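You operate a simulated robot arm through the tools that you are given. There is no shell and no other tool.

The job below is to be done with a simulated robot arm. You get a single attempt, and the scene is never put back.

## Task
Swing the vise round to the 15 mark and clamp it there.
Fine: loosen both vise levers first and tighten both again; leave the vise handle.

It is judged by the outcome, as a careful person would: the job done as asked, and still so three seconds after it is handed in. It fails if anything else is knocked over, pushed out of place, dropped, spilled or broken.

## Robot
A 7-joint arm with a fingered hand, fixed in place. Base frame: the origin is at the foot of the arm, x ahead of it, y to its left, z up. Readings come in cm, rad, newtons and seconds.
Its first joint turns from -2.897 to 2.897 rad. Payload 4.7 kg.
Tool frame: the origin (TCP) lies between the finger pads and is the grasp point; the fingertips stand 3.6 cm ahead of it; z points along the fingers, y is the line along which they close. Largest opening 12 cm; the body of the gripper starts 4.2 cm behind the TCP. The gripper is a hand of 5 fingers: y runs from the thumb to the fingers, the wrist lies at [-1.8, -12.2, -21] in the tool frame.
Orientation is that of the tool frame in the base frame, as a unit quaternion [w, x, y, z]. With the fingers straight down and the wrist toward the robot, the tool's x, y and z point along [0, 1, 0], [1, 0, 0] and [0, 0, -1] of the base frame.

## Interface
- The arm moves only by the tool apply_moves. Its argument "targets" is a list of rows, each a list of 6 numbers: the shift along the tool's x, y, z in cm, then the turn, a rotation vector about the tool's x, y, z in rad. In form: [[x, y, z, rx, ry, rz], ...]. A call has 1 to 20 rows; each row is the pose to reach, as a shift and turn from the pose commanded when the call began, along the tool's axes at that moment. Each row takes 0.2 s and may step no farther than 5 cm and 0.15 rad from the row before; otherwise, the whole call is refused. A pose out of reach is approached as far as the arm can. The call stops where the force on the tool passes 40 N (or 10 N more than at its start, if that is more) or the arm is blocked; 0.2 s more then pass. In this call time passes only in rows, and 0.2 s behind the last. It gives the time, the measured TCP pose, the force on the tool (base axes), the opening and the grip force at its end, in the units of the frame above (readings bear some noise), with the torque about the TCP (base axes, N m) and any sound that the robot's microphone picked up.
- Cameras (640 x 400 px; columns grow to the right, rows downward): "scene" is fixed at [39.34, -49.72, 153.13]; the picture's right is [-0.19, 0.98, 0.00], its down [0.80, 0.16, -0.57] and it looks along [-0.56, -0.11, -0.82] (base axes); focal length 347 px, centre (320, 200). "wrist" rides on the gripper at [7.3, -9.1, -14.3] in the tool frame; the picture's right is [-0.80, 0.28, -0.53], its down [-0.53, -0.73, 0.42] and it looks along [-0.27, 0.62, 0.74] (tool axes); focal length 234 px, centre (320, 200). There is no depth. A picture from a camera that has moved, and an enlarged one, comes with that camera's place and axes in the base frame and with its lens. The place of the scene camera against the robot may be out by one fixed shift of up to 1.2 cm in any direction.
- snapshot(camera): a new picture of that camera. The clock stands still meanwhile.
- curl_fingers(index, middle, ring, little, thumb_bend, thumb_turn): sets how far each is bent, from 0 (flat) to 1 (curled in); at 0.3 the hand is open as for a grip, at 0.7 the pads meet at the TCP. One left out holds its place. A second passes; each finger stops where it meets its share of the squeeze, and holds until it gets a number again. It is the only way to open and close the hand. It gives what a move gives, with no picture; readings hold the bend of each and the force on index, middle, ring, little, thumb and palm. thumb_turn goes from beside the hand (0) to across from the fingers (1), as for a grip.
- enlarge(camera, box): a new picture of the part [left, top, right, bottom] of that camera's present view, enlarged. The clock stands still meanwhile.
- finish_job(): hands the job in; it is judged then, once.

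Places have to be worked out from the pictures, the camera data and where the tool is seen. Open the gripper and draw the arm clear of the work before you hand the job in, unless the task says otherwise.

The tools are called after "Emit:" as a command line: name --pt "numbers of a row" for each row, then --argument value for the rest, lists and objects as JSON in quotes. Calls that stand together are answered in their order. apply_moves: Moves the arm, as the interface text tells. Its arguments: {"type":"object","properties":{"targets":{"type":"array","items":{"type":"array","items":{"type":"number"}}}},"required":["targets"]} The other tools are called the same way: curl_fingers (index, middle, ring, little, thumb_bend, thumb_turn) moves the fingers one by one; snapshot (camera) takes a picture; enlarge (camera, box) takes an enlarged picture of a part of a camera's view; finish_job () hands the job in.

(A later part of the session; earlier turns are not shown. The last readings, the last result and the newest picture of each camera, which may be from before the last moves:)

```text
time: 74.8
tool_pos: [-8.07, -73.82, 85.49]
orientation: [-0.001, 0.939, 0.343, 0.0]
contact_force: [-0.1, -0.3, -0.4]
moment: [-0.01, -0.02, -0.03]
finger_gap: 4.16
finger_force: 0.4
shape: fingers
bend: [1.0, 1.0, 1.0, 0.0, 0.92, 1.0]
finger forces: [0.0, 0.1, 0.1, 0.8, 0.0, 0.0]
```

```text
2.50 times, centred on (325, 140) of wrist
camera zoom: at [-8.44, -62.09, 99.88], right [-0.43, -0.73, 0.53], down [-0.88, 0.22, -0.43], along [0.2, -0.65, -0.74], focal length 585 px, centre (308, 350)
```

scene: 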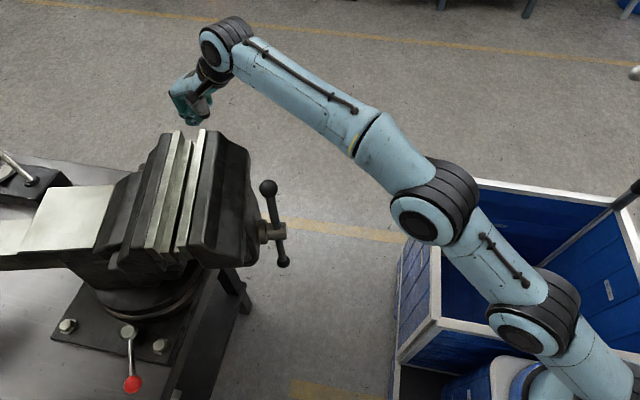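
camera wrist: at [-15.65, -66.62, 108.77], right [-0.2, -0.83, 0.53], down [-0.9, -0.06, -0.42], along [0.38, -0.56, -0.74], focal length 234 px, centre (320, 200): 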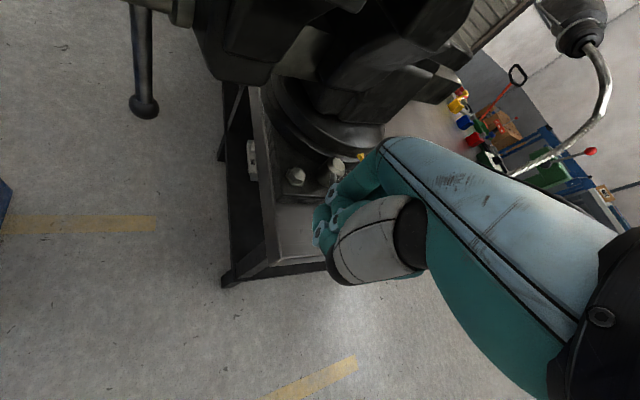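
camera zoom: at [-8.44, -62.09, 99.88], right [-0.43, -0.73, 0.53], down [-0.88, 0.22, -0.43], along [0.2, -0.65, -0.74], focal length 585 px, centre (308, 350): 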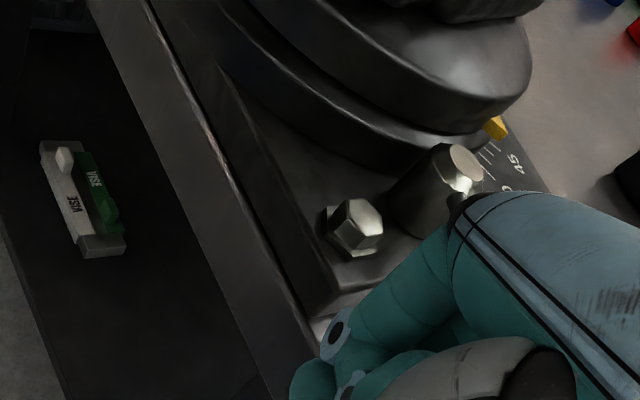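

Lever 2 is moving back (now about 50°), but with the vise turned, finishing with the little finger would bring the hand body and camera against the vise apron and handle. I'll lift off and switch to the index finger so the hand stays on the outer side.

Emit:
apply_moves --pt "-0.8 0 0 0 0 0" --pt "-1.2 -1 -3 0 0 0" --pt "-2 -2 -7 0 0 0" --pt "-4 -3 -11 0 0 0" --pt "-6 -4 -15 0 0 0"

Emit:
curl_fingers --thumb_bend 0.2 --little 1.0

Emit:
curl_fingers --index 0.0

Emit:
curl_fingers --thumb_bend 1.0

Emit:
snapshot --camera "wrist"

```text
time: 76.0
tool_pos: [-15.56, -74.53, 100.65]
orientation: [0.001, 0.939, 0.345, 0.0]
contact_force: [-0.1, -0.2, -0.3]
moment: [-0.01, 0.05, 0.02]
finger_gap: 4.12
finger_force: 0.1
shape: fingers
bend: [1.0, 1.0, 1.0, 0.0, 0.92, 1.0]
finger forces: [0.1, 0.0, 0.0, 0.1, 0.0, 0.0]
```

```text
time: 77.0
tool_pos: [-15.51, -74.65, 100.59]
orientation: [0.0, 0.939, 0.344, 0.0]
contact_force: [0.2, -0.8, 0.8]
moment: [-0.01, 0.0, 0.0]
finger_gap: 8.44
finger_force: 0.0
shape: fingers
bend: [1.0, 1.0, 1.0, 1.0, 0.2, 0.97]
finger forces: [0.1, 0.1, 0.0, 0.1, 0.0, 0.0]
```

```text
time: 78.0
tool_pos: [-15.52, -74.77, 100.63]
orientation: [0.0, 0.939, 0.345, 0.0]
contact_force: [-0.5, 0.4, -0.2]
moment: [0.0, -0.03, -0.04]
finger_gap: 18.03
finger_force: 0.0
shape: fingers
bend: [0.0, 1.0, 1.0, 1.0, 0.2, 0.97]
finger forces: [0.0, 0.1, 0.1, 0.1, 0.0, 0.0]
```

```text
time: 79.0
tool_pos: [-15.51, -74.72, 100.79]
orientation: [0.0, 0.939, 0.344, 0.0]
contact_force: [-0.5, 0.6, -0.4]
moment: [0.0, 0.0, -0.03]
finger_gap: 5.75
finger_force: 0.0
shape: fingers
bend: [0.0, 1.0, 1.0, 1.0, 1.0, 1.0]
finger forces: [0.0, 0.0, 0.0, 0.1, 0.0, 0.1]
```

```text
taken
camera wrist: at [-15.91, -63.03, 115.02], right [-0.43, -0.73, 0.53], down [-0.88, 0.21, -0.43], along [0.2, -0.65, -0.74], focal length 234 px, centre (320, 200)
```

wrist: 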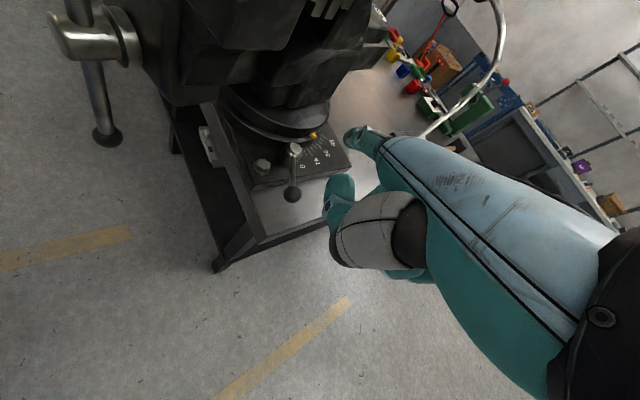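

Now the index is out and lever 2 is visible. I'll enlarge to locate the ball.

Emit:
enlarge --camera "wrist" --box '[230, 100, 390, 220]'

```text
3.33 times, centred on (310, 160) of wrist
camera zoom: at [-15.91, -63.03, 115.02], right [-0.43, -0.73, 0.53], down [-0.88, 0.21, -0.43], along [0.2, -0.65, -0.74], focal length 781 px, centre (353, 333)
```

zoom: 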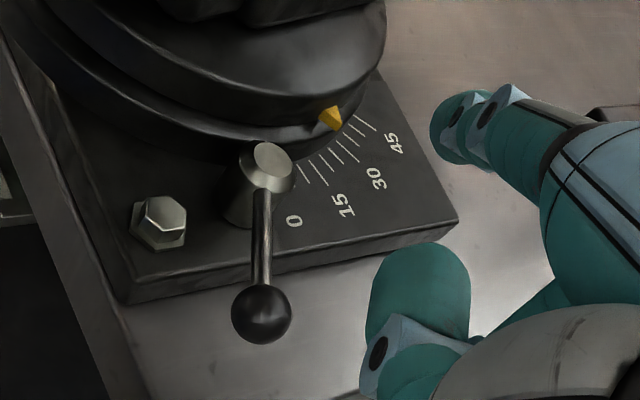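

Lever 2 is at about 60°, ball at (-6.4, -83.2). I'll bring the index to hover above the far side of the ball and check.

Emit:
apply_moves --pt "-2.4 1.5 2.9 0 0 -0.07" --pt "-4.79 3.02 5.8 0 0 -0.147"

Emit:
enlarge --camera "wrist" --box '[230, 80, 390, 200]'

```text
time: 79.6
tool_pos: [-15.65, -77.12, 93.34]
orientation: [-0.006, 0.919, 0.395, 0.009]
contact_force: [-3.0, -3.1, -10.2]
moment: [0.23, -0.42, 0.09]
finger_gap: 5.71
finger_force: 0.0
shape: fingers
bend: [0.0, 1.0, 1.0, 1.0, 1.0, 1.0]
finger forces: [0.1, 0.1, 0.0, 0.0, 0.0, 0.1]
out of reach, approached as far as the arm can: row 1, 2
```

```text
3.33 times, centred on (310, 140) of wrist
camera zoom: at [-17.38, -65.82, 107.92], right [-0.36, -0.78, 0.51], down [-0.89, 0.13, -0.43], along [0.27, -0.61, -0.75], focal length 781 px, centre (353, 400)
```

zoom: 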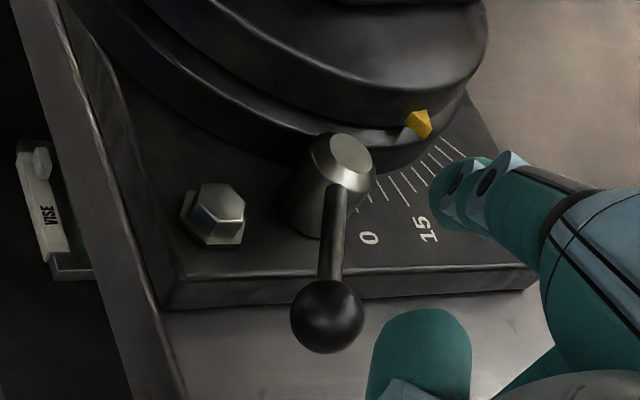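

That pose was beyond what the wrist can do with so much yaw, so I'll use less yaw (about 0.55 rad), which still pushes the ball well along its arc. Rotating back at this height and rechecking the pose.

Emit:
apply_moves --pt "0 0 -1 0 0 0.13" --pt "0 0 -1.5 0 0 0.26"

Emit:
enlarge --camera "wrist" --box '[230, 80, 390, 200]'

```text
time: 80.2
tool_pos: [-15.84, -77.44, 96.26]
orientation: [0.0, 0.957, 0.291, 0.0]
contact_force: [-1.3, -0.4, -0.2]
moment: [0.02, 0.0, 0.02]
finger_gap: 5.77
finger_force: 0.0
shape: fingers
bend: [0.0, 1.0, 1.0, 1.0, 1.0, 1.0]
finger forces: [0.0, 0.0, 0.1, 0.1, 0.0, 0.0]
out of reach, approached as far as the arm can: row 2
```

```text
3.33 times, centred on (310, 140) of wrist
camera zoom: at [-14.9, -65.76, 110.75], right [-0.51, -0.68, 0.52], down [-0.85, 0.31, -0.43], along [0.13, -0.66, -0.74], focal length 781 px, centre (353, 400)
```

zoom: 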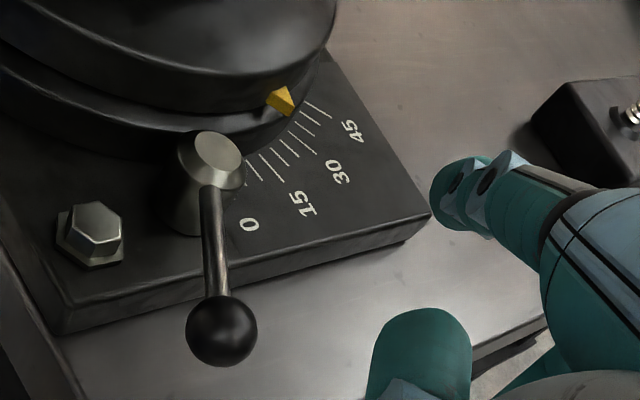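

The ball is now 4.6 cm to the inner side of the hand axis, so the index will pass it with about 0.6 cm clearance. I'll lower straight down beside it.

Emit:
apply_moves --pt "-0.1 0 3 0 0 0" --pt "-0.3 0 6 0 0 0" --pt "-0.4 0 9 0 0 0" --pt "-0.4 0 11 0 0 0"

Emit:
enlarge --camera "wrist" --box '[230, 80, 390, 200]'

```text
time: 81.2
tool_pos: [-17.98, -80.01, 86.02]
orientation: [0.0, 0.957, 0.291, 0.0]
contact_force: [-0.2, 0.9, 0.0]
moment: [-0.01, 0.02, -0.01]
finger_gap: 5.71
finger_force: 0.0
shape: fingers
bend: [0.0, 1.0, 1.0, 1.0, 1.0, 1.0]
finger forces: [0.0, 0.0, 0.0, 0.0, 0.1, 0.0]
out of reach, approached as far as the arm can: row 1, 2, 3, 4
```

```text
3.33 times, centred on (310, 140) of wrist
camera zoom: at [-17.02, -68.42, 100.38], right [-0.51, -0.68, 0.52], down [-0.85, 0.31, -0.43], along [0.13, -0.66, -0.74], focal length 781 px, centre (353, 400)
```

zoom: 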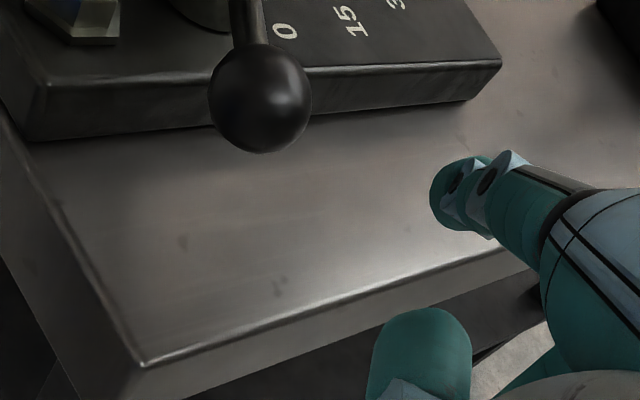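

The hand settled about 3.8 cm outside the ball at the right height. I'll take a short step inward first to see that command and measurement agree.

Emit:
apply_moves --pt "0.8 -0.5 0.2 0 0 0" --pt "1.6 -1.0 0.4 0 0 0"

```text
time: 81.8
tool_pos: [-19.35, -81.23, 87.28]
orientation: [0.007, 0.956, 0.292, 0.002]
contact_force: [-4.5, 4.6, -0.1]
moment: [-0.37, -0.38, -0.04]
finger_gap: 5.75
finger_force: 0.1
shape: fingers
bend: [0.0, 1.0, 1.0, 1.0, 1.0, 1.0]
finger forces: [0.0, 0.0, 0.1, 0.0, 0.0, 0.1]
out of reach, approached as far as the arm can: row 1, 2
```

The arm drifted the wrong way, so it's near some joint limit here. Before anything else I'll look at the scene.

Emit:
snapshot --camera "scene"

Emit:
snapshot --camera "wrist"

```text
taken
```

scene: 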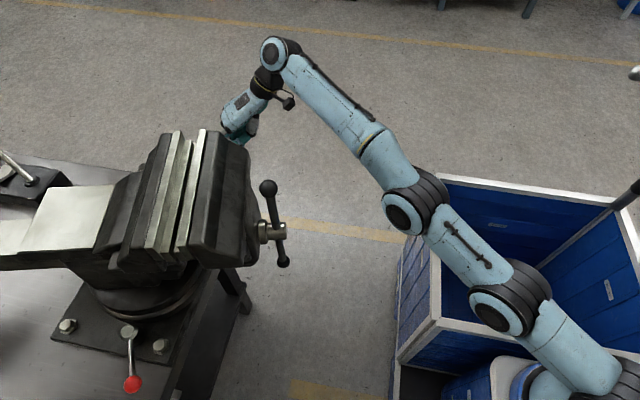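

```text
taken
camera wrist: at [-18.51, -69.35, 101.47], right [-0.52, -0.68, 0.53], down [-0.85, 0.31, -0.44], along [0.13, -0.67, -0.73], focal length 234 px, centre (320, 200)
```

wrist: 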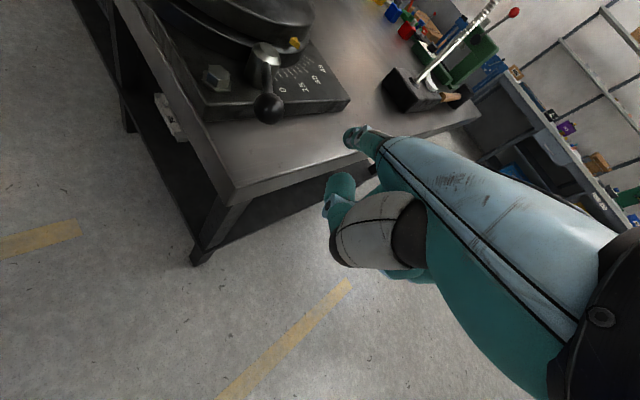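

The arm is stretched out with the hand bent, so commands there are unreliable; nothing has been touched. I'll come back toward the robot, rising and reducing yaw, to a well-conditioned pose.

Emit:
apply_moves --pt "1.0 -1.5 -4 0 0 0.05" --pt "2.5 -3.5 -7 0 0 0.12" --pt "4.5 -5.5 -9 0 0 0.2" --pt "6.5 -7.5 -10 0 0 0.3"

Emit:
enlarge --camera "wrist" --box '[200, 60, 400, 220]'

```text
time: 82.8
tool_pos: [-21.11, -76.47, 98.87]
orientation: [-0.001, 0.99, 0.144, 0.001]
contact_force: [-0.2, 0.1, -1.7]
moment: [0.05, -0.03, 0.03]
finger_gap: 5.75
finger_force: 0.0
shape: fingers
bend: [0.0, 1.0, 1.0, 1.0, 1.0, 1.0]
finger forces: [0.0, 0.0, 0.1, 0.0, 0.0, 0.1]
out of reach, approached as far as the arm can: row 2, 3, 4
```

```text
2.50 times, centred on (300, 140) of wrist
camera zoom: at [-16.82, -65.62, 113.3], right [-0.69, -0.5, 0.52], down [-0.72, 0.55, -0.43], along [-0.08, -0.67, -0.74], focal length 585 px, centre (370, 350)
```

zoom: 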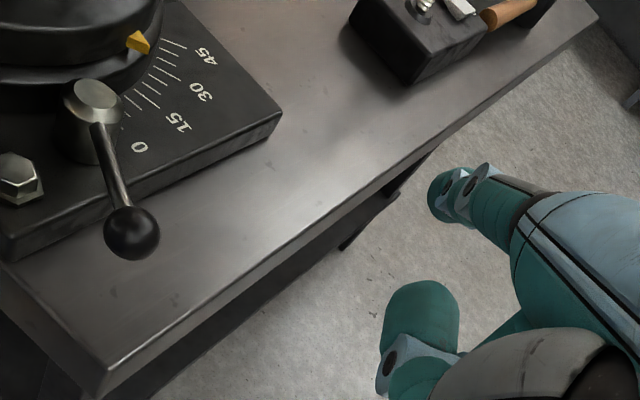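

I'll bring the hand further back toward the robot to a comfortable pose, then re-approach lever 2 low and from the front with little yaw.

Emit:
apply_moves --pt "2.2 -2.8 0 0 0 0" --pt "4.5 -5.6 0 0 0 -0.03" --pt "6.7 -8.4 0 0 0 -0.06" --pt "6.7 -8.4 2 0 0 -0.06"

```text
time: 83.8
tool_pos: [-22.44, -72.34, 102.16]
orientation: [0.0, 0.985, 0.175, 0.0]
contact_force: [2.0, -1.6, -0.2]
moment: [0.17, 0.15, 0.04]
finger_gap: 5.74
finger_force: 0.0
shape: fingers
bend: [0.0, 1.0, 1.0, 1.0, 1.0, 1.0]
finger forces: [0.0, 0.0, 0.0, 0.0, 0.0, 0.1]
out of reach, approached as far as the arm can: row 1, 2, 3, 4
```

The arm still lags its target, apparently at a joint limit from the earlier yaw. I'll unwind the yaw fully while rising a little to free it.

Emit:
apply_moves --pt "0 0 -1 0 0 0.1" --pt "0 -1 -2 0 0 0.2" --pt "0 -2 -3 0 0 0.3" --pt "0 -3 -4 0 0 0.4" --pt "0 -4 -5 0 0 0.5"

Emit:
snapshot --camera "scene"

```text
time: 85.0
tool_pos: [-26.02, -71.21, 108.99]
orientation: [-0.001, 0.997, -0.075, 0.0]
contact_force: [1.0, -0.2, 0.0]
moment: [0.03, -0.01, 0.05]
finger_gap: 5.72
finger_force: 0.0
shape: fingers
bend: [0.0, 1.0, 1.0, 1.0, 1.0, 1.0]
finger forces: [0.0, 0.1, 0.0, 0.0, 0.0, 0.1]
out of reach, approached as far as the arm can: row 1, 2, 3, 4, 5
```

```text
taken
```

scene: 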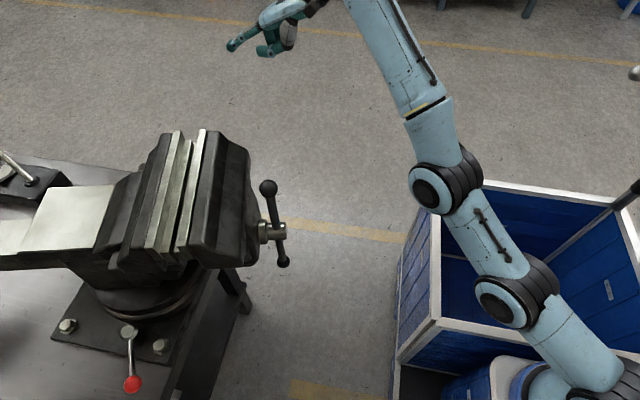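

The arm is stretched straight, so it slides along its reach limit. I'll command a decisive move inward toward the robot to bend the elbow again.

Emit:
apply_moves --pt "0.9 -3.9 0 0 0 0" --pt "1.8 -7.8 0 0 0 0" --pt "2.8 -11.8 0 0 0 0" --pt "3.7 -15.7 0 0 0 0" --pt "4.6 -19.7 0 0 0 0" --pt "5.5 -23.6 0 0 0 0" --pt "6.5 -27.6 0 0 0 0" --pt "7.4 -31.5 0 0 0 0"

Emit:
snapshot --camera "scene"

```text
time: 86.8
tool_pos: [-27.55, -60.62, 118.52]
orientation: [-0.002, 0.997, -0.075, 0.001]
contact_force: [1.2, 0.1, -0.1]
moment: [-0.01, 0.02, 0.01]
finger_gap: 5.74
finger_force: 0.0
shape: fingers
bend: [0.0, 1.0, 1.0, 1.0, 1.0, 1.0]
finger forces: [0.0, 0.0, 0.0, 0.0, 0.0, 0.0]
out of reach, approached as far as the arm can: row 1, 2, 3, 4, 5, 6, 7, 8
```

```text
taken
```

scene: 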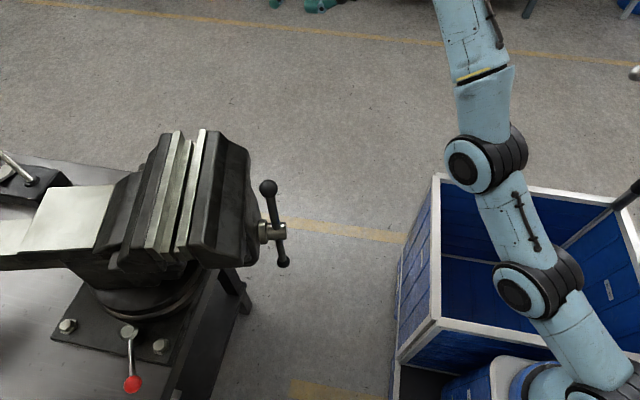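

It slides on the limit sphere instead of folding. I'll try a sideways-and-inward move at height toward the poses that worked well before, in a small portion first.

Emit:
apply_moves --pt "2.3 -2.4 -1 0 0 -0.03" --pt "4.6 -4.8 -2 0 0 -0.06" --pt "6.9 -7.2 -3 0 0 -0.09" --pt "9.2 -9.6 -4 0 0 -0.12" --pt "11.5 -12 -4 0 0 -0.15"

Emit:
snapshot --camera "wrist"

```text
time: 88.0
tool_pos: [-21.96, -57.48, 126.62]
orientation: [0.002, 1.0, -0.004, 0.009]
contact_force: [-2.0, -1.1, -2.5]
moment: [0.13, -0.14, 0.07]
finger_gap: 5.72
finger_force: 0.1
shape: fingers
bend: [0.0, 1.0, 1.0, 1.0, 1.0, 1.0]
finger forces: [0.0, 0.0, 0.1, 0.1, 0.0, 0.0]
out of reach, approached as far as the arm can: row 1, 2, 3, 4, 5
```

```text
taken
camera wrist: at [-14.89, -48.38, 141.17], right [-0.81, -0.27, 0.51], down [-0.52, 0.74, -0.43], along [-0.26, -0.62, -0.74], focal length 234 px, centre (320, 200)
```

wrist: 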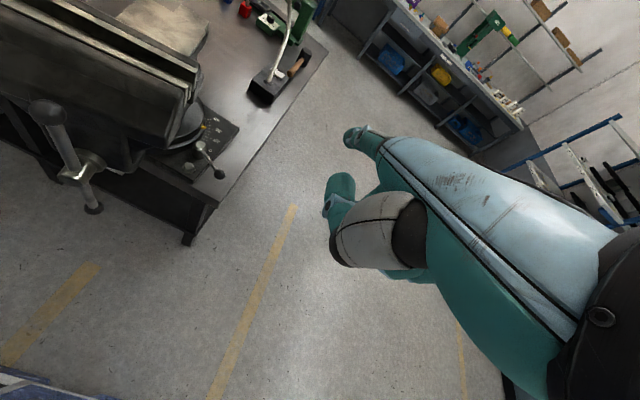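

Still flagged, but it is now high and clear. I'll keep moving sideways along +x toward the starting region, which was well-conditioned.

Emit:
apply_moves --pt "4 -1 0 0 0 0" --pt "8 -2 0 0 0 0" --pt "12 -3 0 0 0 0" --pt "16 -4 0 0 0 0" --pt "20 -5 0 0 0 0" --pt "24 -6 0 0 0 0" --pt "28 -7 0 0 0 0" --pt "32 -8 0 0 0 0"

Emit:
snapshot --camera "scene"

```text
time: 89.8
tool_pos: [6.45, -60.29, 136.87]
orientation: [-0.001, 1.0, 0.0, 0.001]
contact_force: [-1.1, 0.6, -0.1]
moment: [0.0, -0.07, 0.02]
finger_gap: 5.75
finger_force: 0.1
shape: fingers
bend: [0.0, 1.0, 1.0, 1.0, 1.0, 1.0]
finger forces: [0.0, 0.1, 0.1, 0.1, 0.0, 0.0]
out of reach, approached as far as the arm can: row 1, 2, 3, 4, 5, 6, 7, 8
```

```text
taken
```

scene: 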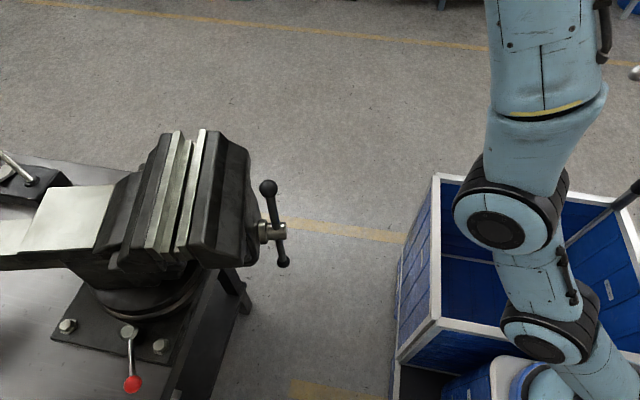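

The arm seems to have tipped through its straight-elbow position. I'll let it stretch outward and forward at height, then draw the target down and in so the elbow folds the normal way; all of this stays well above the vise.

Emit:
apply_moves --pt "0 2.2 -4.2 0 0 0" --pt "0 4.4 -8.4 0 0 0" --pt "0 8.6 -6.4 0 0 0" --pt "0 12.8 -4.4 0 0 0" --pt "0 17 -2.4 0 0 0" --pt "0 17.5 2 0 0 0" --pt "0 14 5 0 0 0" --pt "0 10 7 0 0 0" --pt "0 6 9.5 0 0 0" --pt "0 1.5 11.5 0 0 0" --pt "0 -3 13.5 0 0 0" --pt "0 -7.5 15 0 0 0" --pt "0 -11.5 17 0 0 0" --pt "0 -15.3 19 0 0 0"

Emit:
snapshot --camera "scene"

```text
time: 92.8
tool_pos: [6.08, -44.93, 117.7]
orientation: [0.0, 1.0, 0.001, 0.001]
contact_force: [-0.6, -0.7, -0.9]
moment: [0.07, 0.02, -0.01]
finger_gap: 5.72
finger_force: 0.2
shape: fingers
bend: [0.0, 1.0, 1.0, 1.0, 1.0, 1.0]
finger forces: [0.1, 0.1, 0.0, 0.0, 0.0, 0.0]
out of reach, approached as far as the arm can: row 1, 2, 3, 4, 5, 6, 7
```

```text
taken
```

scene: 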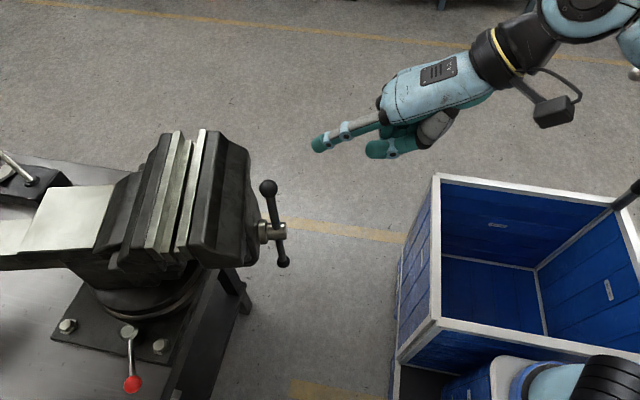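

The arm has folded properly again. Now I'll come down in front on the -x side at moderate yaw (0.35 rad), staying well within reach.

Emit:
apply_moves --pt "-4.5 0 0 0 0 0" --pt "-9 0 1 0 0 0" --pt "-13.5 0 2 0 0 -0.035" --pt "-18 0.5 4 0 0 -0.07" --pt "-22 2 7 0 0 -0.105" --pt "-23 4 11 0 0 -0.14" --pt "-23.3 7 14.5 0 0 -0.175" --pt "-23.5 10 18 0 0 -0.21" --pt "-23.5 13 21.5 0 0 -0.245" --pt "-23.5 16 25 0 0 -0.28" --pt "-23.6 19 28.5 0 0 -0.315" --pt "-23.6 21 31.7 0 0 -0.35"

Emit:
snapshot --camera "wrist"

Emit:
enlarge --camera "wrist" --box '[230, 60, 400, 190]'

```text
refused: row 5 steps farther than a row can; nothing moved
```

```text
taken
camera wrist: at [13.22, -35.78, 132.08], right [-0.8, -0.28, 0.52], down [-0.53, 0.73, -0.42], along [-0.27, -0.62, -0.74], focal length 234 px, centre (320, 200)
```

wrist: 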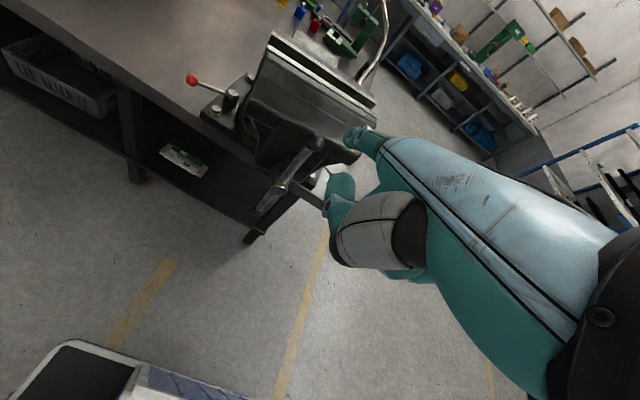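

```text
3.08 times, centred on (315, 125) of wrist
camera zoom: at [13.22, -35.78, 132.08], right [-0.8, -0.28, 0.52], down [-0.53, 0.73, -0.42], along [-0.27, -0.62, -0.74], focal length 720 px, centre (335, 431)
```

zoom: 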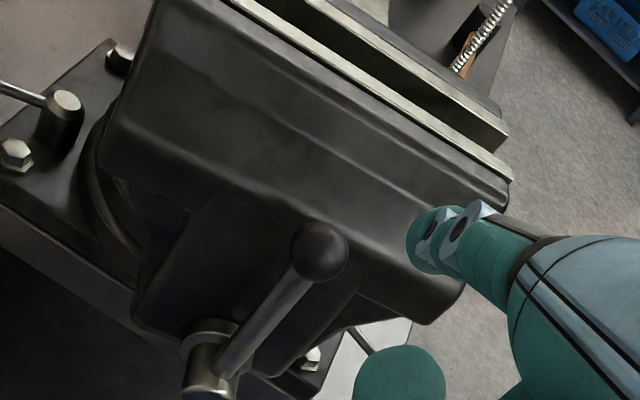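

Row 5 was slightly too long, so nothing moved. I'll resend with shorter steps.

Emit:
apply_moves --pt "-4.5 0 0 0 0 0" --pt "-9 0 1 0 0 0" --pt "-13.5 0 2 0 0 -0.035" --pt "-18 0.5 3.5 0 0 -0.07" --pt "-21.5 1.5 6.5 0 0 -0.105" --pt "-23 4 10 0 0 -0.14" --pt "-23.3 7 13.5 0 0 -0.175" --pt "-23.5 10 17 0 0 -0.21" --pt "-23.5 13 20.5 0 0 -0.245" --pt "-23.5 16 24 0 0 -0.28" --pt "-23.6 19 27.5 0 0 -0.315" --pt "-23.6 21 31.0 0 0 -0.35"

Emit:
snapshot --camera "wrist"

Emit:
enlarge --camera "wrist" --box '[230, 60, 400, 190]'

```text
time: 95.4
tool_pos: [-18.04, -66.12, 86.7]
orientation: [0.001, 0.985, 0.174, -0.001]
contact_force: [0.2, -0.1, 1.6]
moment: [0.01, 0.03, -0.01]
finger_gap: 5.71
finger_force: 0.1
shape: fingers
bend: [0.0, 1.0, 1.0, 1.0, 1.0, 1.0]
finger forces: [0.1, 0.0, 0.1, 0.0, 0.0, 0.1]
```

```text
taken
camera wrist: at [-14.35, -54.98, 101.11], right [-0.66, -0.54, 0.53], down [-0.75, 0.5, -0.42], along [-0.04, -0.68, -0.74], focal length 234 px, centre (320, 200)
```

wrist: 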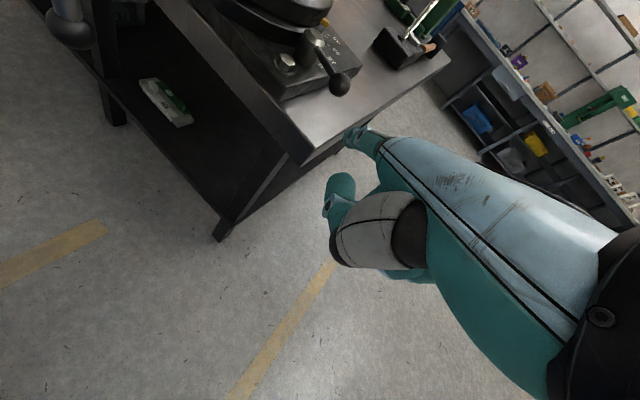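

```text
3.08 times, centred on (315, 125) of wrist
camera zoom: at [-14.35, -54.98, 101.11], right [-0.66, -0.54, 0.53], down [-0.75, 0.5, -0.42], along [-0.04, -0.68, -0.74], focal length 720 px, centre (335, 431)
```

zoom: 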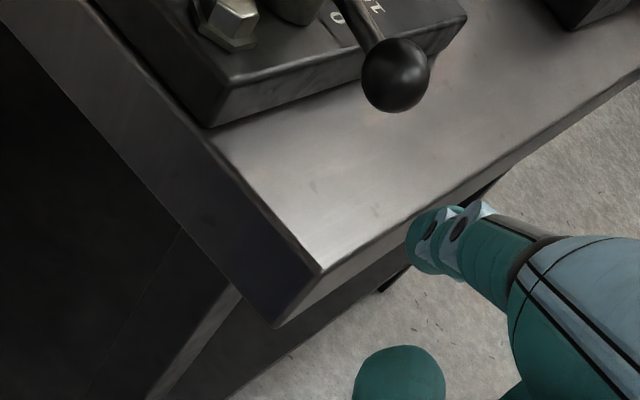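

Good pose, fully within reach: the ball is at (-6.35, -83.4), 1 cm to the inner side of the index's path. I'll slide the index in along its axis past the ball.

Emit:
apply_moves --pt "0 3.5 0.4 0 0 0" --pt "0 7 0.9 0 0 0" --pt "0 10 1.3 0 0 0"

Emit:
enlarge --camera "wrist" --box '[230, 60, 400, 190]'

```text
time: 96.2
tool_pos: [-14.32, -75.74, 85.75]
orientation: [0.001, 0.985, 0.174, 0.0]
contact_force: [0.0, -1.2, 0.5]
moment: [-0.01, -0.01, 0.01]
finger_gap: 5.76
finger_force: 0.0
shape: fingers
bend: [0.0, 1.0, 1.0, 1.0, 1.0, 1.0]
finger forces: [0.0, 0.0, 0.0, 0.0, 0.1, 0.0]
```

```text
3.08 times, centred on (315, 125) of wrist
camera zoom: at [-10.56, -64.58, 100.07], right [-0.66, -0.54, 0.53], down [-0.75, 0.51, -0.43], along [-0.04, -0.68, -0.74], focal length 720 px, centre (335, 431)
```

zoom: 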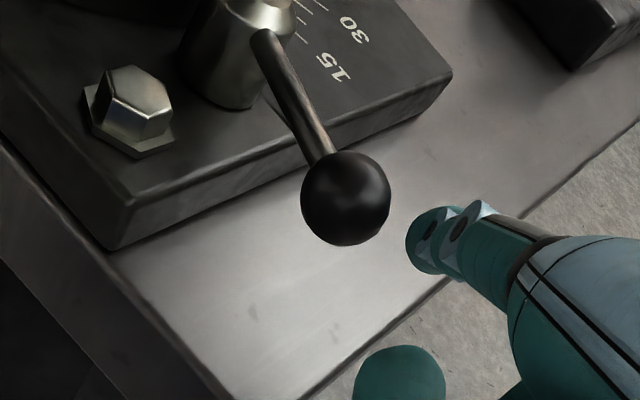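

The picture confirms the index is just outside the ball. I'll push the ball along its arc back toward the tight position, without turning the hand.

Emit:
apply_moves --pt "0.88 0 0 0 0 0" --pt "1.55 -0.5 0 0 0 0" --pt "2.22 -0.94 0 0 0 0" --pt "3.0 -1.3 0 0 0 0" --pt "3.71 -1.63 0 0 0 0" --pt "4.5 -1.87 0 0 0 0" --pt "5.29 -2.05 0 0 0 0" --pt "6.1 -2.14 0 0 0 0" --pt "6.92 -2.19 0 0 0 0"

Emit:
enlarge --camera "wrist" --box '[230, 40, 400, 190]'

```text
time: 98.2
tool_pos: [-8.34, -70.99, 85.31]
orientation: [0.0, 0.985, 0.174, 0.0]
contact_force: [-1.6, 0.6, 0.1]
moment: [0.01, -0.02, -0.13]
finger_gap: 5.73
finger_force: 0.5
shape: fingers
bend: [0.0, 1.0, 1.0, 1.0, 1.0, 1.0]
finger forces: [1.3, 0.0, 0.0, 0.0, 0.1, 0.0]
```

```text
2.67 times, centred on (315, 115) of wrist
camera zoom: at [-4.78, -59.91, 99.66], right [-0.66, -0.54, 0.53], down [-0.75, 0.51, -0.43], along [-0.04, -0.67, -0.74], focal length 624 px, centre (333, 427)
```

zoom: 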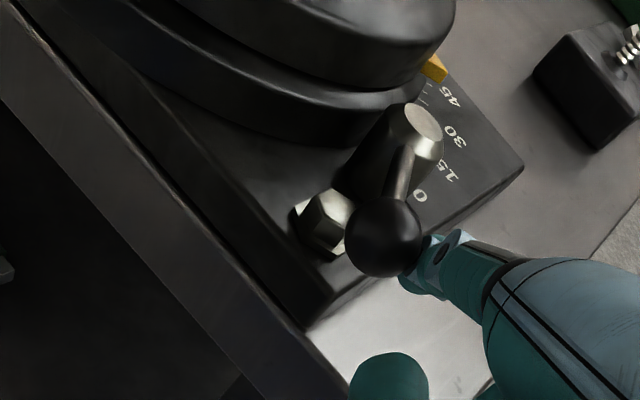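

Lever 2 follows with 1.3 N and is now near 20°. I'll continue to the tight position with smaller steps.

Emit:
apply_moves --pt "0.8 0.05 0 0 0 0" --pt "1.64 0.14 0 0 0 0" --pt "2.4 0.32 0 0 0 0" --pt "2.8 0.44 0 0 0 0" --pt "3.2 0.57 0 0 0 0" --pt "3.5 0.68 0 0 0 0"

Emit:
enlarge --camera "wrist" --box '[230, 40, 400, 190]'

```text
time: 99.6
tool_pos: [-4.98, -70.44, 85.43]
orientation: [-0.001, 0.985, 0.173, 0.001]
contact_force: [-0.6, 0.0, -1.0]
moment: [0.0, -0.02, -0.08]
finger_gap: 5.71
finger_force: 1.0
shape: fingers
bend: [0.0, 1.0, 1.0, 1.0, 1.0, 1.0]
finger forces: [1.0, 0.0, 0.1, 0.1, 0.0, 0.0]
```

```text
2.67 times, centred on (315, 115) of wrist
camera zoom: at [-1.28, -59.37, 99.72], right [-0.66, -0.54, 0.52], down [-0.75, 0.51, -0.43], along [-0.04, -0.67, -0.74], focal length 624 px, centre (333, 427)
```

zoom: 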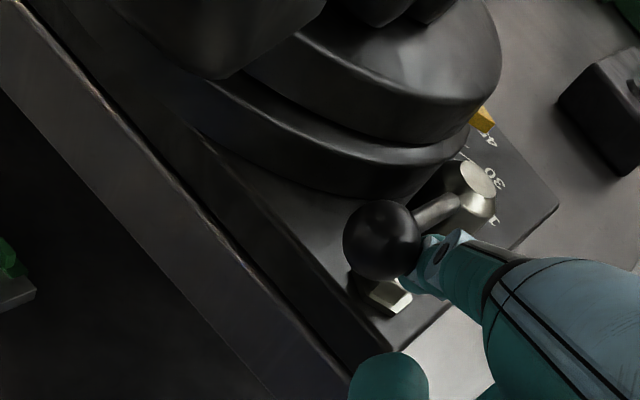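

The ball is back at its original spot (1.7, -79) but the force is still only 1 N. I'll press a bit further in small steps until it comes up firm.

Emit:
apply_moves --pt "0.2 0.07 0 0 0 0" --pt "0.4 0.14 0 0 0 0" --pt "0.6 0.21 0 0 0 0" --pt "0.8 0.28 0 0 0 0"

Emit:
enlarge --camera "wrist" --box '[230, 40, 400, 190]'

```text
time: 100.6
tool_pos: [-4.1, -70.55, 85.62]
orientation: [0.002, 0.985, 0.174, 0.0]
contact_force: [-8.3, 0.6, -0.3]
moment: [0.01, -0.14, -0.66]
finger_gap: 5.61
finger_force: 2.9
shape: fingers
bend: [0.01, 1.0, 1.0, 1.0, 1.0, 1.0]
finger forces: [6.4, 0.0, 0.0, 0.0, 0.1, 0.0]
```

```text
2.67 times, centred on (315, 115) of wrist
camera zoom: at [-0.51, -59.41, 99.93], right [-0.66, -0.54, 0.53], down [-0.75, 0.51, -0.43], along [-0.04, -0.68, -0.74], focal length 624 px, centre (333, 427)
```

zoom: 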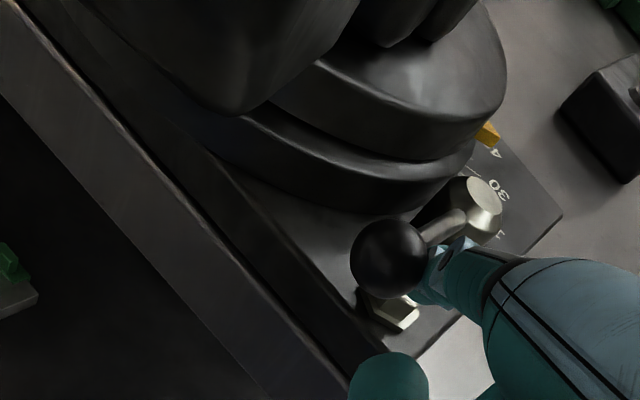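

The force has risen to 8 N, so lever 2 is at its tight stop. I'll press a little harder to make sure it's firmly tightened.

Emit:
apply_moves --pt "0.2 0.07 0 0 0 0" --pt "0.4 0.14 0 0 0 0" --pt "0.6 0.21 0 0 0 0" --pt "0.8 0.28 0 0 0 0"

```text
time: 101.6
tool_pos: [-3.4, -70.5, 85.59]
orientation: [0.0, 0.985, 0.173, 0.0]
contact_force: [-17.5, 2.3, 4.4]
moment: [-0.39, -0.53, -1.42]
finger_gap: 5.65
finger_force: 6.2
shape: fingers
bend: [0.01, 1.0, 1.0, 1.0, 1.0, 1.0]
finger forces: [14.3, 0.0, 0.1, 0.0, 0.0, 0.0]
```

17.5 N now. I'll look at the lever and scale to confirm it's seated and the finger hasn't slipped.

Emit:
enlarge --camera "wrist" --box '[230, 40, 400, 190]'

Emit:
enlarge --camera "scene" --box '[0, 110, 320, 400]'

```text
2.67 times, centred on (315, 115) of wrist
camera zoom: at [0.33, -59.39, 99.91], right [-0.66, -0.54, 0.53], down [-0.75, 0.51, -0.43], along [-0.04, -0.68, -0.74], focal length 624 px, centre (333, 427)
```

zoom: 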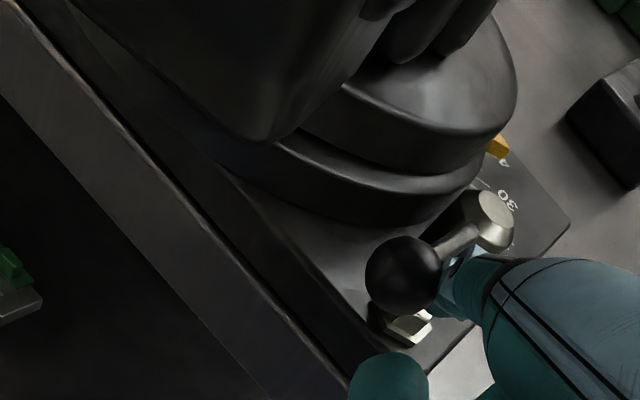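

```text
1.38 times, centred on (160, 255) of scene
camera zoom: at [39.34, -49.72, 153.13], right [-0.19, 0.98, 0.0], down [0.8, 0.16, -0.57], along [-0.56, -0.11, -0.82], focal length 478 px, centre (541, 124)
```

zoom: 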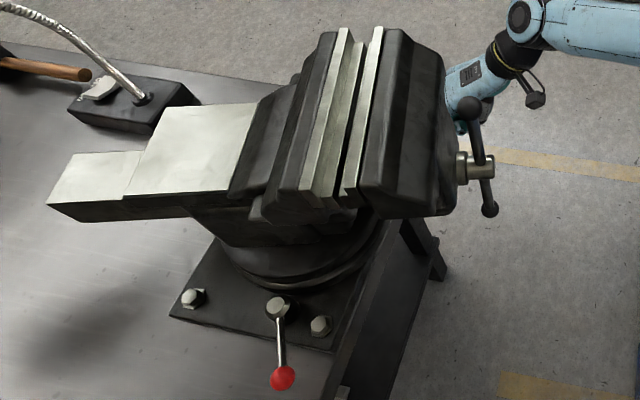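

Lever 2's ball is seated at its original tight position and the vise hasn't moved. I'll back the index away and rise clear in front before going to lever 1.

Emit:
apply_moves --pt "-1.5 -0.5 0 0 0 0" --pt "-3 -1.5 0 0 0 0" --pt "-4 -5 -1.5 0 0 0" --pt "-4.5 -9 -3.5 0 0 0" --pt "-4.5 -13 -6 0 0 0" --pt "-4.5 -16.5 -9.5 0 0 0" --pt "-3.91 -18 -13.5 0 0 0.058" --pt "-3.37 -19.51 -17.5 0 0 0.116" --pt "-2.73 -20.98 -21.5 0 0 0.174" --pt "-2.18 -22.48 -25.5 0 0 0.232" --pt "-1.55 -23.95 -29.5 0 0 0.29" --pt "-1.04 -25.36 -33.4 0 0 0.347"

Emit:
snapshot --camera "wrist"

```text
time: 104.2
tool_pos: [-13.38, -46.82, 118.8]
orientation: [0.0, 1.0, 0.001, 0.001]
contact_force: [0.5, -0.7, -1.3]
moment: [0.03, -0.07, 0.03]
finger_gap: 5.75
finger_force: 0.1
shape: fingers
bend: [0.0, 1.0, 1.0, 1.0, 1.0, 1.0]
finger forces: [0.0, 0.1, 0.0, 0.0, 0.1, 0.0]
```

```text
taken
camera wrist: at [-6.13, -37.72, 133.17], right [-0.8, -0.28, 0.52], down [-0.53, 0.73, -0.42], along [-0.26, -0.62, -0.74], focal length 234 px, centre (320, 200)
```

wrist: 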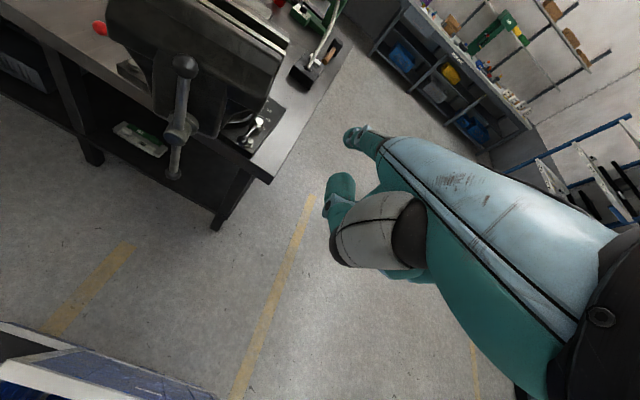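

Lever 2 now points to the front as at first. I'll switch back to the little finger and carry the hand across, high in front of the vise, to the +x side.

Emit:
curl_fingers --thumb_bend 0.2 --index 0.5 --little 0.0

Emit:
curl_fingers --index 1.0

Emit:
curl_fingers --thumb_bend 1.0

Emit:
apply_moves --pt "4.6 0 -1.5 0 0 0" --pt "9.2 0 -2.5 0 0 0" --pt "13.8 0 -2.5 0 0 0" --pt "18.4 0 -2.5 0 0 0" --pt "23 0 -2.5 0 0 0" --pt "27.6 0 -2.5 0 0 0" --pt "32.2 0 -2.5 0 0 0" --pt "36.8 0 -2 0 0 0" --pt "41.2 0 0 0 0 0" --pt "45.2 0 3 0 0 0.02" --pt "49 0 6 0 0 0.04" --pt "52.8 0 9 0 0 0.06" --pt "56.5 0 12 0 0 0.08" --pt "59 2 15.5 0 0 0.1" --pt "60.5 4 19.5 0 0 0.12" --pt "61.5 7 23 0 0 0.14" --pt "61.5 10 26.5 0 0 0.15" --pt "61.5 13 29.5 0 0 0.15"

Emit:
snapshot --camera "scene"

Emit:
enlarge --camera "scene" --box '[60, 260, 270, 400]'

```text
time: 105.2
tool_pos: [-13.32, -46.79, 118.95]
orientation: [0.0, 1.0, 0.002, -0.001]
contact_force: [0.0, 0.2, -0.3]
moment: [-0.01, -0.02, -0.01]
finger_gap: 10.23
finger_force: 0.1
shape: fingers
bend: [0.5, 1.0, 1.0, 0.0, 0.2, 0.97]
finger forces: [0.0, 0.0, 0.0, 0.1, 0.0, 0.0]
```

```text
time: 106.2
tool_pos: [-13.33, -46.9, 118.95]
orientation: [0.0, 1.0, 0.002, 0.0]
contact_force: [-1.3, 0.1, 0.0]
moment: [0.01, 0.01, 0.03]
finger_gap: 8.41
finger_force: 0.0
shape: fingers
bend: [1.0, 1.0, 1.0, 0.0, 0.2, 0.97]
finger forces: [0.0, 0.0, 0.0, 0.0, 0.1, 0.0]
```

```text
time: 107.2
tool_pos: [-13.31, -46.9, 118.83]
orientation: [0.0, 1.0, 0.001, 0.0]
contact_force: [-0.5, 0.3, -0.2]
moment: [0.03, -0.02, 0.01]
finger_gap: 4.17
finger_force: 0.1
shape: fingers
bend: [1.0, 1.0, 1.0, 0.0, 0.92, 1.0]
finger forces: [0.0, 0.1, 0.0, 0.0, 0.1, 0.0]
```

```text
time: 111.0
tool_pos: [48.78, -59.79, 89.26]
orientation: [0.001, 0.997, -0.073, 0.001]
contact_force: [0.5, -0.4, 1.6]
moment: [0.01, 0.04, -0.03]
finger_gap: 4.16
finger_force: 0.1
shape: fingers
bend: [1.0, 1.0, 1.0, 0.0, 0.92, 1.0]
finger forces: [0.1, 0.0, 0.0, 0.0, 0.0, 0.0]
```

```text
taken
```

scene: 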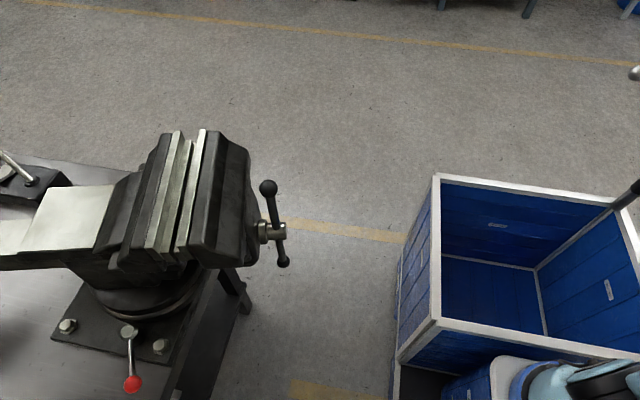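

```text
2.86 times, centred on (165, 330) of scene
camera zoom: at [39.34, -49.72, 153.13], right [-0.19, 0.98, 0.0], down [0.8, 0.16, -0.57], along [-0.56, -0.11, -0.82], focal length 990 px, centre (763, -171)
```

zoom: 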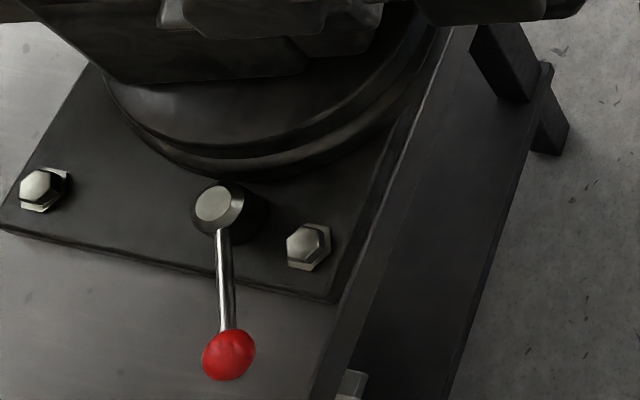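

The red ball is at about (38, -82.6). I'll shift outward a little for clearance and slide the little finger in on the far (outer) side of the ball.

Emit:
apply_moves --pt "1.6 0 0.5 0 0 0" --pt "1.6 4 1.5 0 0 0" --pt "1.6 8 2.5 0 0 0" --pt "1.6 12 3.3 0 0 0" --pt "1.6 15.5 3.9 0 0 0"

Emit:
enlarge --camera "scene" --box '[60, 260, 270, 400]'

Emit:
snapshot --camera "wrist"

```text
time: 112.2
tool_pos: [48.14, -75.28, 85.4]
orientation: [0.001, 0.997, -0.073, 0.0]
contact_force: [-0.9, -0.2, 0.4]
moment: [0.0, 0.0, 0.01]
finger_gap: 4.15
finger_force: 0.2
shape: fingers
bend: [1.0, 1.0, 1.0, 0.0, 0.92, 1.0]
finger forces: [0.0, 0.0, 0.0, 0.0, 0.0, 0.0]
```

```text
2.86 times, centred on (165, 330) of scene
camera zoom: at [39.34, -49.72, 153.13], right [-0.19, 0.98, 0.0], down [0.8, 0.16, -0.57], along [-0.56, -0.11, -0.82], focal length 990 px, centre (763, -171)
```

zoom: 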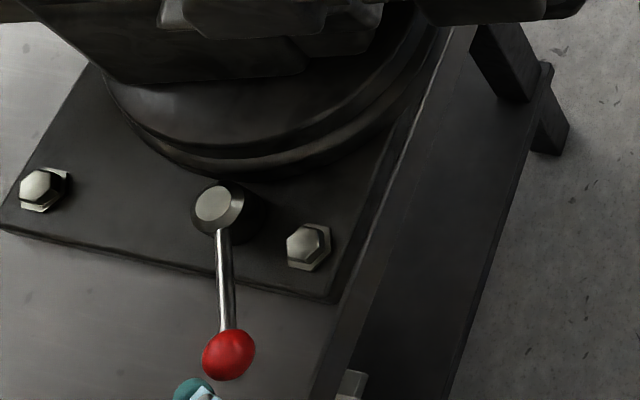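

```text
taken
camera wrist: at [56.59, -67.23, 99.82], right [-0.84, -0.16, 0.53], down [-0.42, 0.8, -0.43], along [-0.35, -0.58, -0.74], focal length 234 px, centre (320, 200)
```

wrist: 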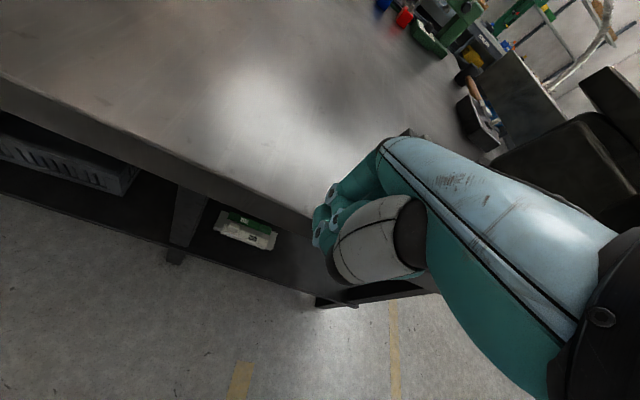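

The fingertip is just outside the red ball. I'll push the ball along its arc back toward its tight position.

Emit:
apply_moves --pt "-1.26 0 0 0 0 0" --pt "-1.9 -0.6 0 0 0 0" --pt "-2.45 -1.13 0 0 0 0" --pt "-3.1 -1.6 0 0 0 0" --pt "-3.8 -2.04 0 0 0 0" --pt "-4.5 -2.4 0 0 0 0" --pt "-5.31 -2.7 0 0 0 0" --pt "-6.1 -2.92 0 0 0 0" --pt "-6.9 -3.08 0 0 0 0"

Emit:
enlarge --camera "scene" --box '[60, 260, 270, 400]'

```text
time: 114.2
tool_pos: [41.49, -71.27, 85.38]
orientation: [0.0, 0.997, -0.074, 0.0]
contact_force: [0.9, -0.4, 0.9]
moment: [-0.08, 0.07, 0.07]
finger_gap: 4.16
finger_force: 0.5
shape: fingers
bend: [1.0, 1.0, 1.0, 0.0, 0.92, 1.0]
finger forces: [0.0, 0.0, 0.1, 1.1, 0.1, 0.0]
```

```text
2.86 times, centred on (165, 330) of scene
camera zoom: at [39.34, -49.72, 153.13], right [-0.19, 0.98, 0.0], down [0.8, 0.16, -0.57], along [-0.56, -0.11, -0.82], focal length 990 px, centre (763, -171)
```

zoom: 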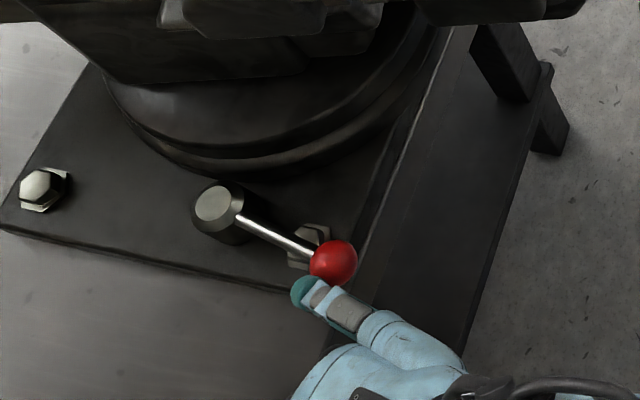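

The red lever follows with about 1 N, now near 20°. I'll continue to the stop with smaller steps.

Emit:
apply_moves --pt "-0.8 -0.07 0 0 0 0" --pt "-1.63 -0.1 0 0 0 0" --pt "-2.2 -0.07 0 0 0 0" --pt "-2.7 -0.01 0 0 0 0" --pt "-3.1 0.03 0 0 0 0" --pt "-3.4 0.06 0 0 0 0"

Emit:
enlarge --camera "scene" --box '[60, 260, 270, 400]'

```text
time: 115.6
tool_pos: [38.35, -71.0, 85.46]
orientation: [0.001, 0.997, -0.073, 0.0]
contact_force: [19.2, 2.6, 4.8]
moment: [-0.43, 0.67, 1.34]
finger_gap: 4.14
finger_force: 9.2
shape: fingers
bend: [1.0, 1.0, 1.0, 0.02, 0.92, 1.0]
finger forces: [0.0, 0.0, 0.1, 18.4, 0.0, 0.0]
```

```text
2.86 times, centred on (165, 330) of scene
camera zoom: at [39.34, -49.72, 153.13], right [-0.19, 0.98, 0.0], down [0.8, 0.16, -0.57], along [-0.56, -0.11, -0.82], focal length 990 px, centre (763, -171)
```

zoom: 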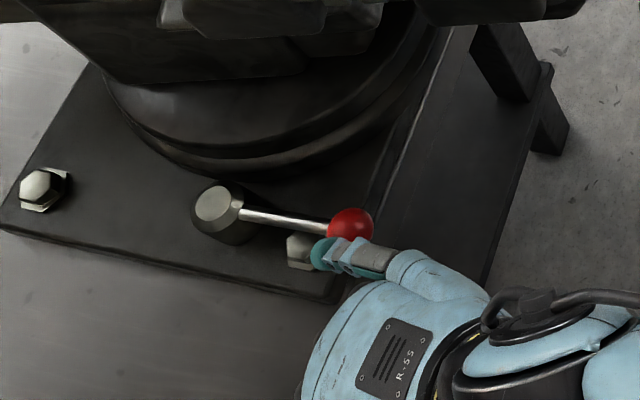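

Lever 1 is at its stop with 19 N, in exactly its original position. I'll back the finger off and lift away, then check everything.

Emit:
apply_moves --pt "1.2 -0.2 0 0 0 0" --pt "2.5 -1.5 -0.5 0 0 0" --pt "3 -5.5 -2.5 0 0 0" --pt "3 -9.5 -5 0 0 0" --pt "3 -13 -8.5 0 0 0" --pt "3 -15.5 -12.5 0 0 -0.03" --pt "3 -17.5 -16.8 0 0 -0.06" --pt "3 -19.5 -21 0 0 -0.1" --pt "3 -21.5 -25 0 0 -0.146"

Emit:
enlarge --camera "scene" --box '[140, 125, 270, 260]'

Emit:
snapshot --camera "scene"

```text
time: 117.6
tool_pos: [43.93, -50.09, 110.37]
orientation: [0.001, 1.0, 0.0, 0.0]
contact_force: [0.1, -0.5, -1.6]
moment: [0.04, 0.04, 0.03]
finger_gap: 4.19
finger_force: 0.1
shape: fingers
bend: [1.0, 1.0, 1.0, 0.0, 0.92, 1.0]
finger forces: [0.0, 0.0, 0.0, 0.0, 0.0, 0.1]
```

```text
2.96 times, centred on (205, 192) of scene
camera zoom: at [39.34, -49.72, 153.13], right [-0.19, 0.98, 0.0], down [0.8, 0.16, -0.57], along [-0.56, -0.11, -0.82], focal length 1027 px, centre (661, 222)
```

zoom: 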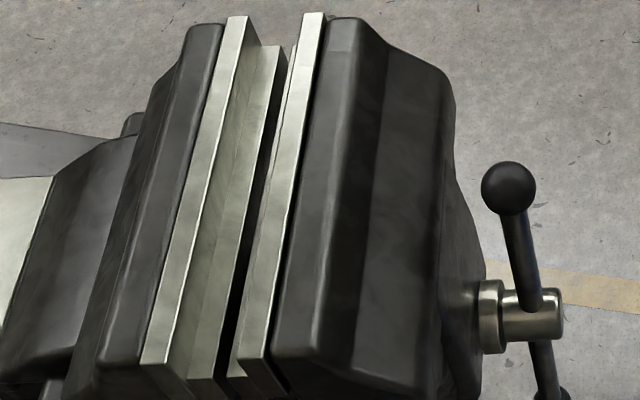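

```text
taken
```

scene: 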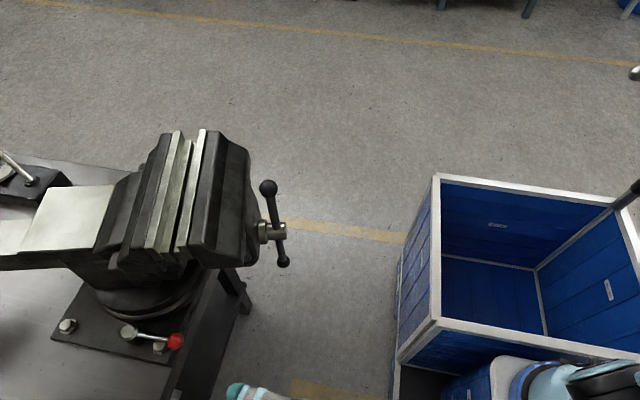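

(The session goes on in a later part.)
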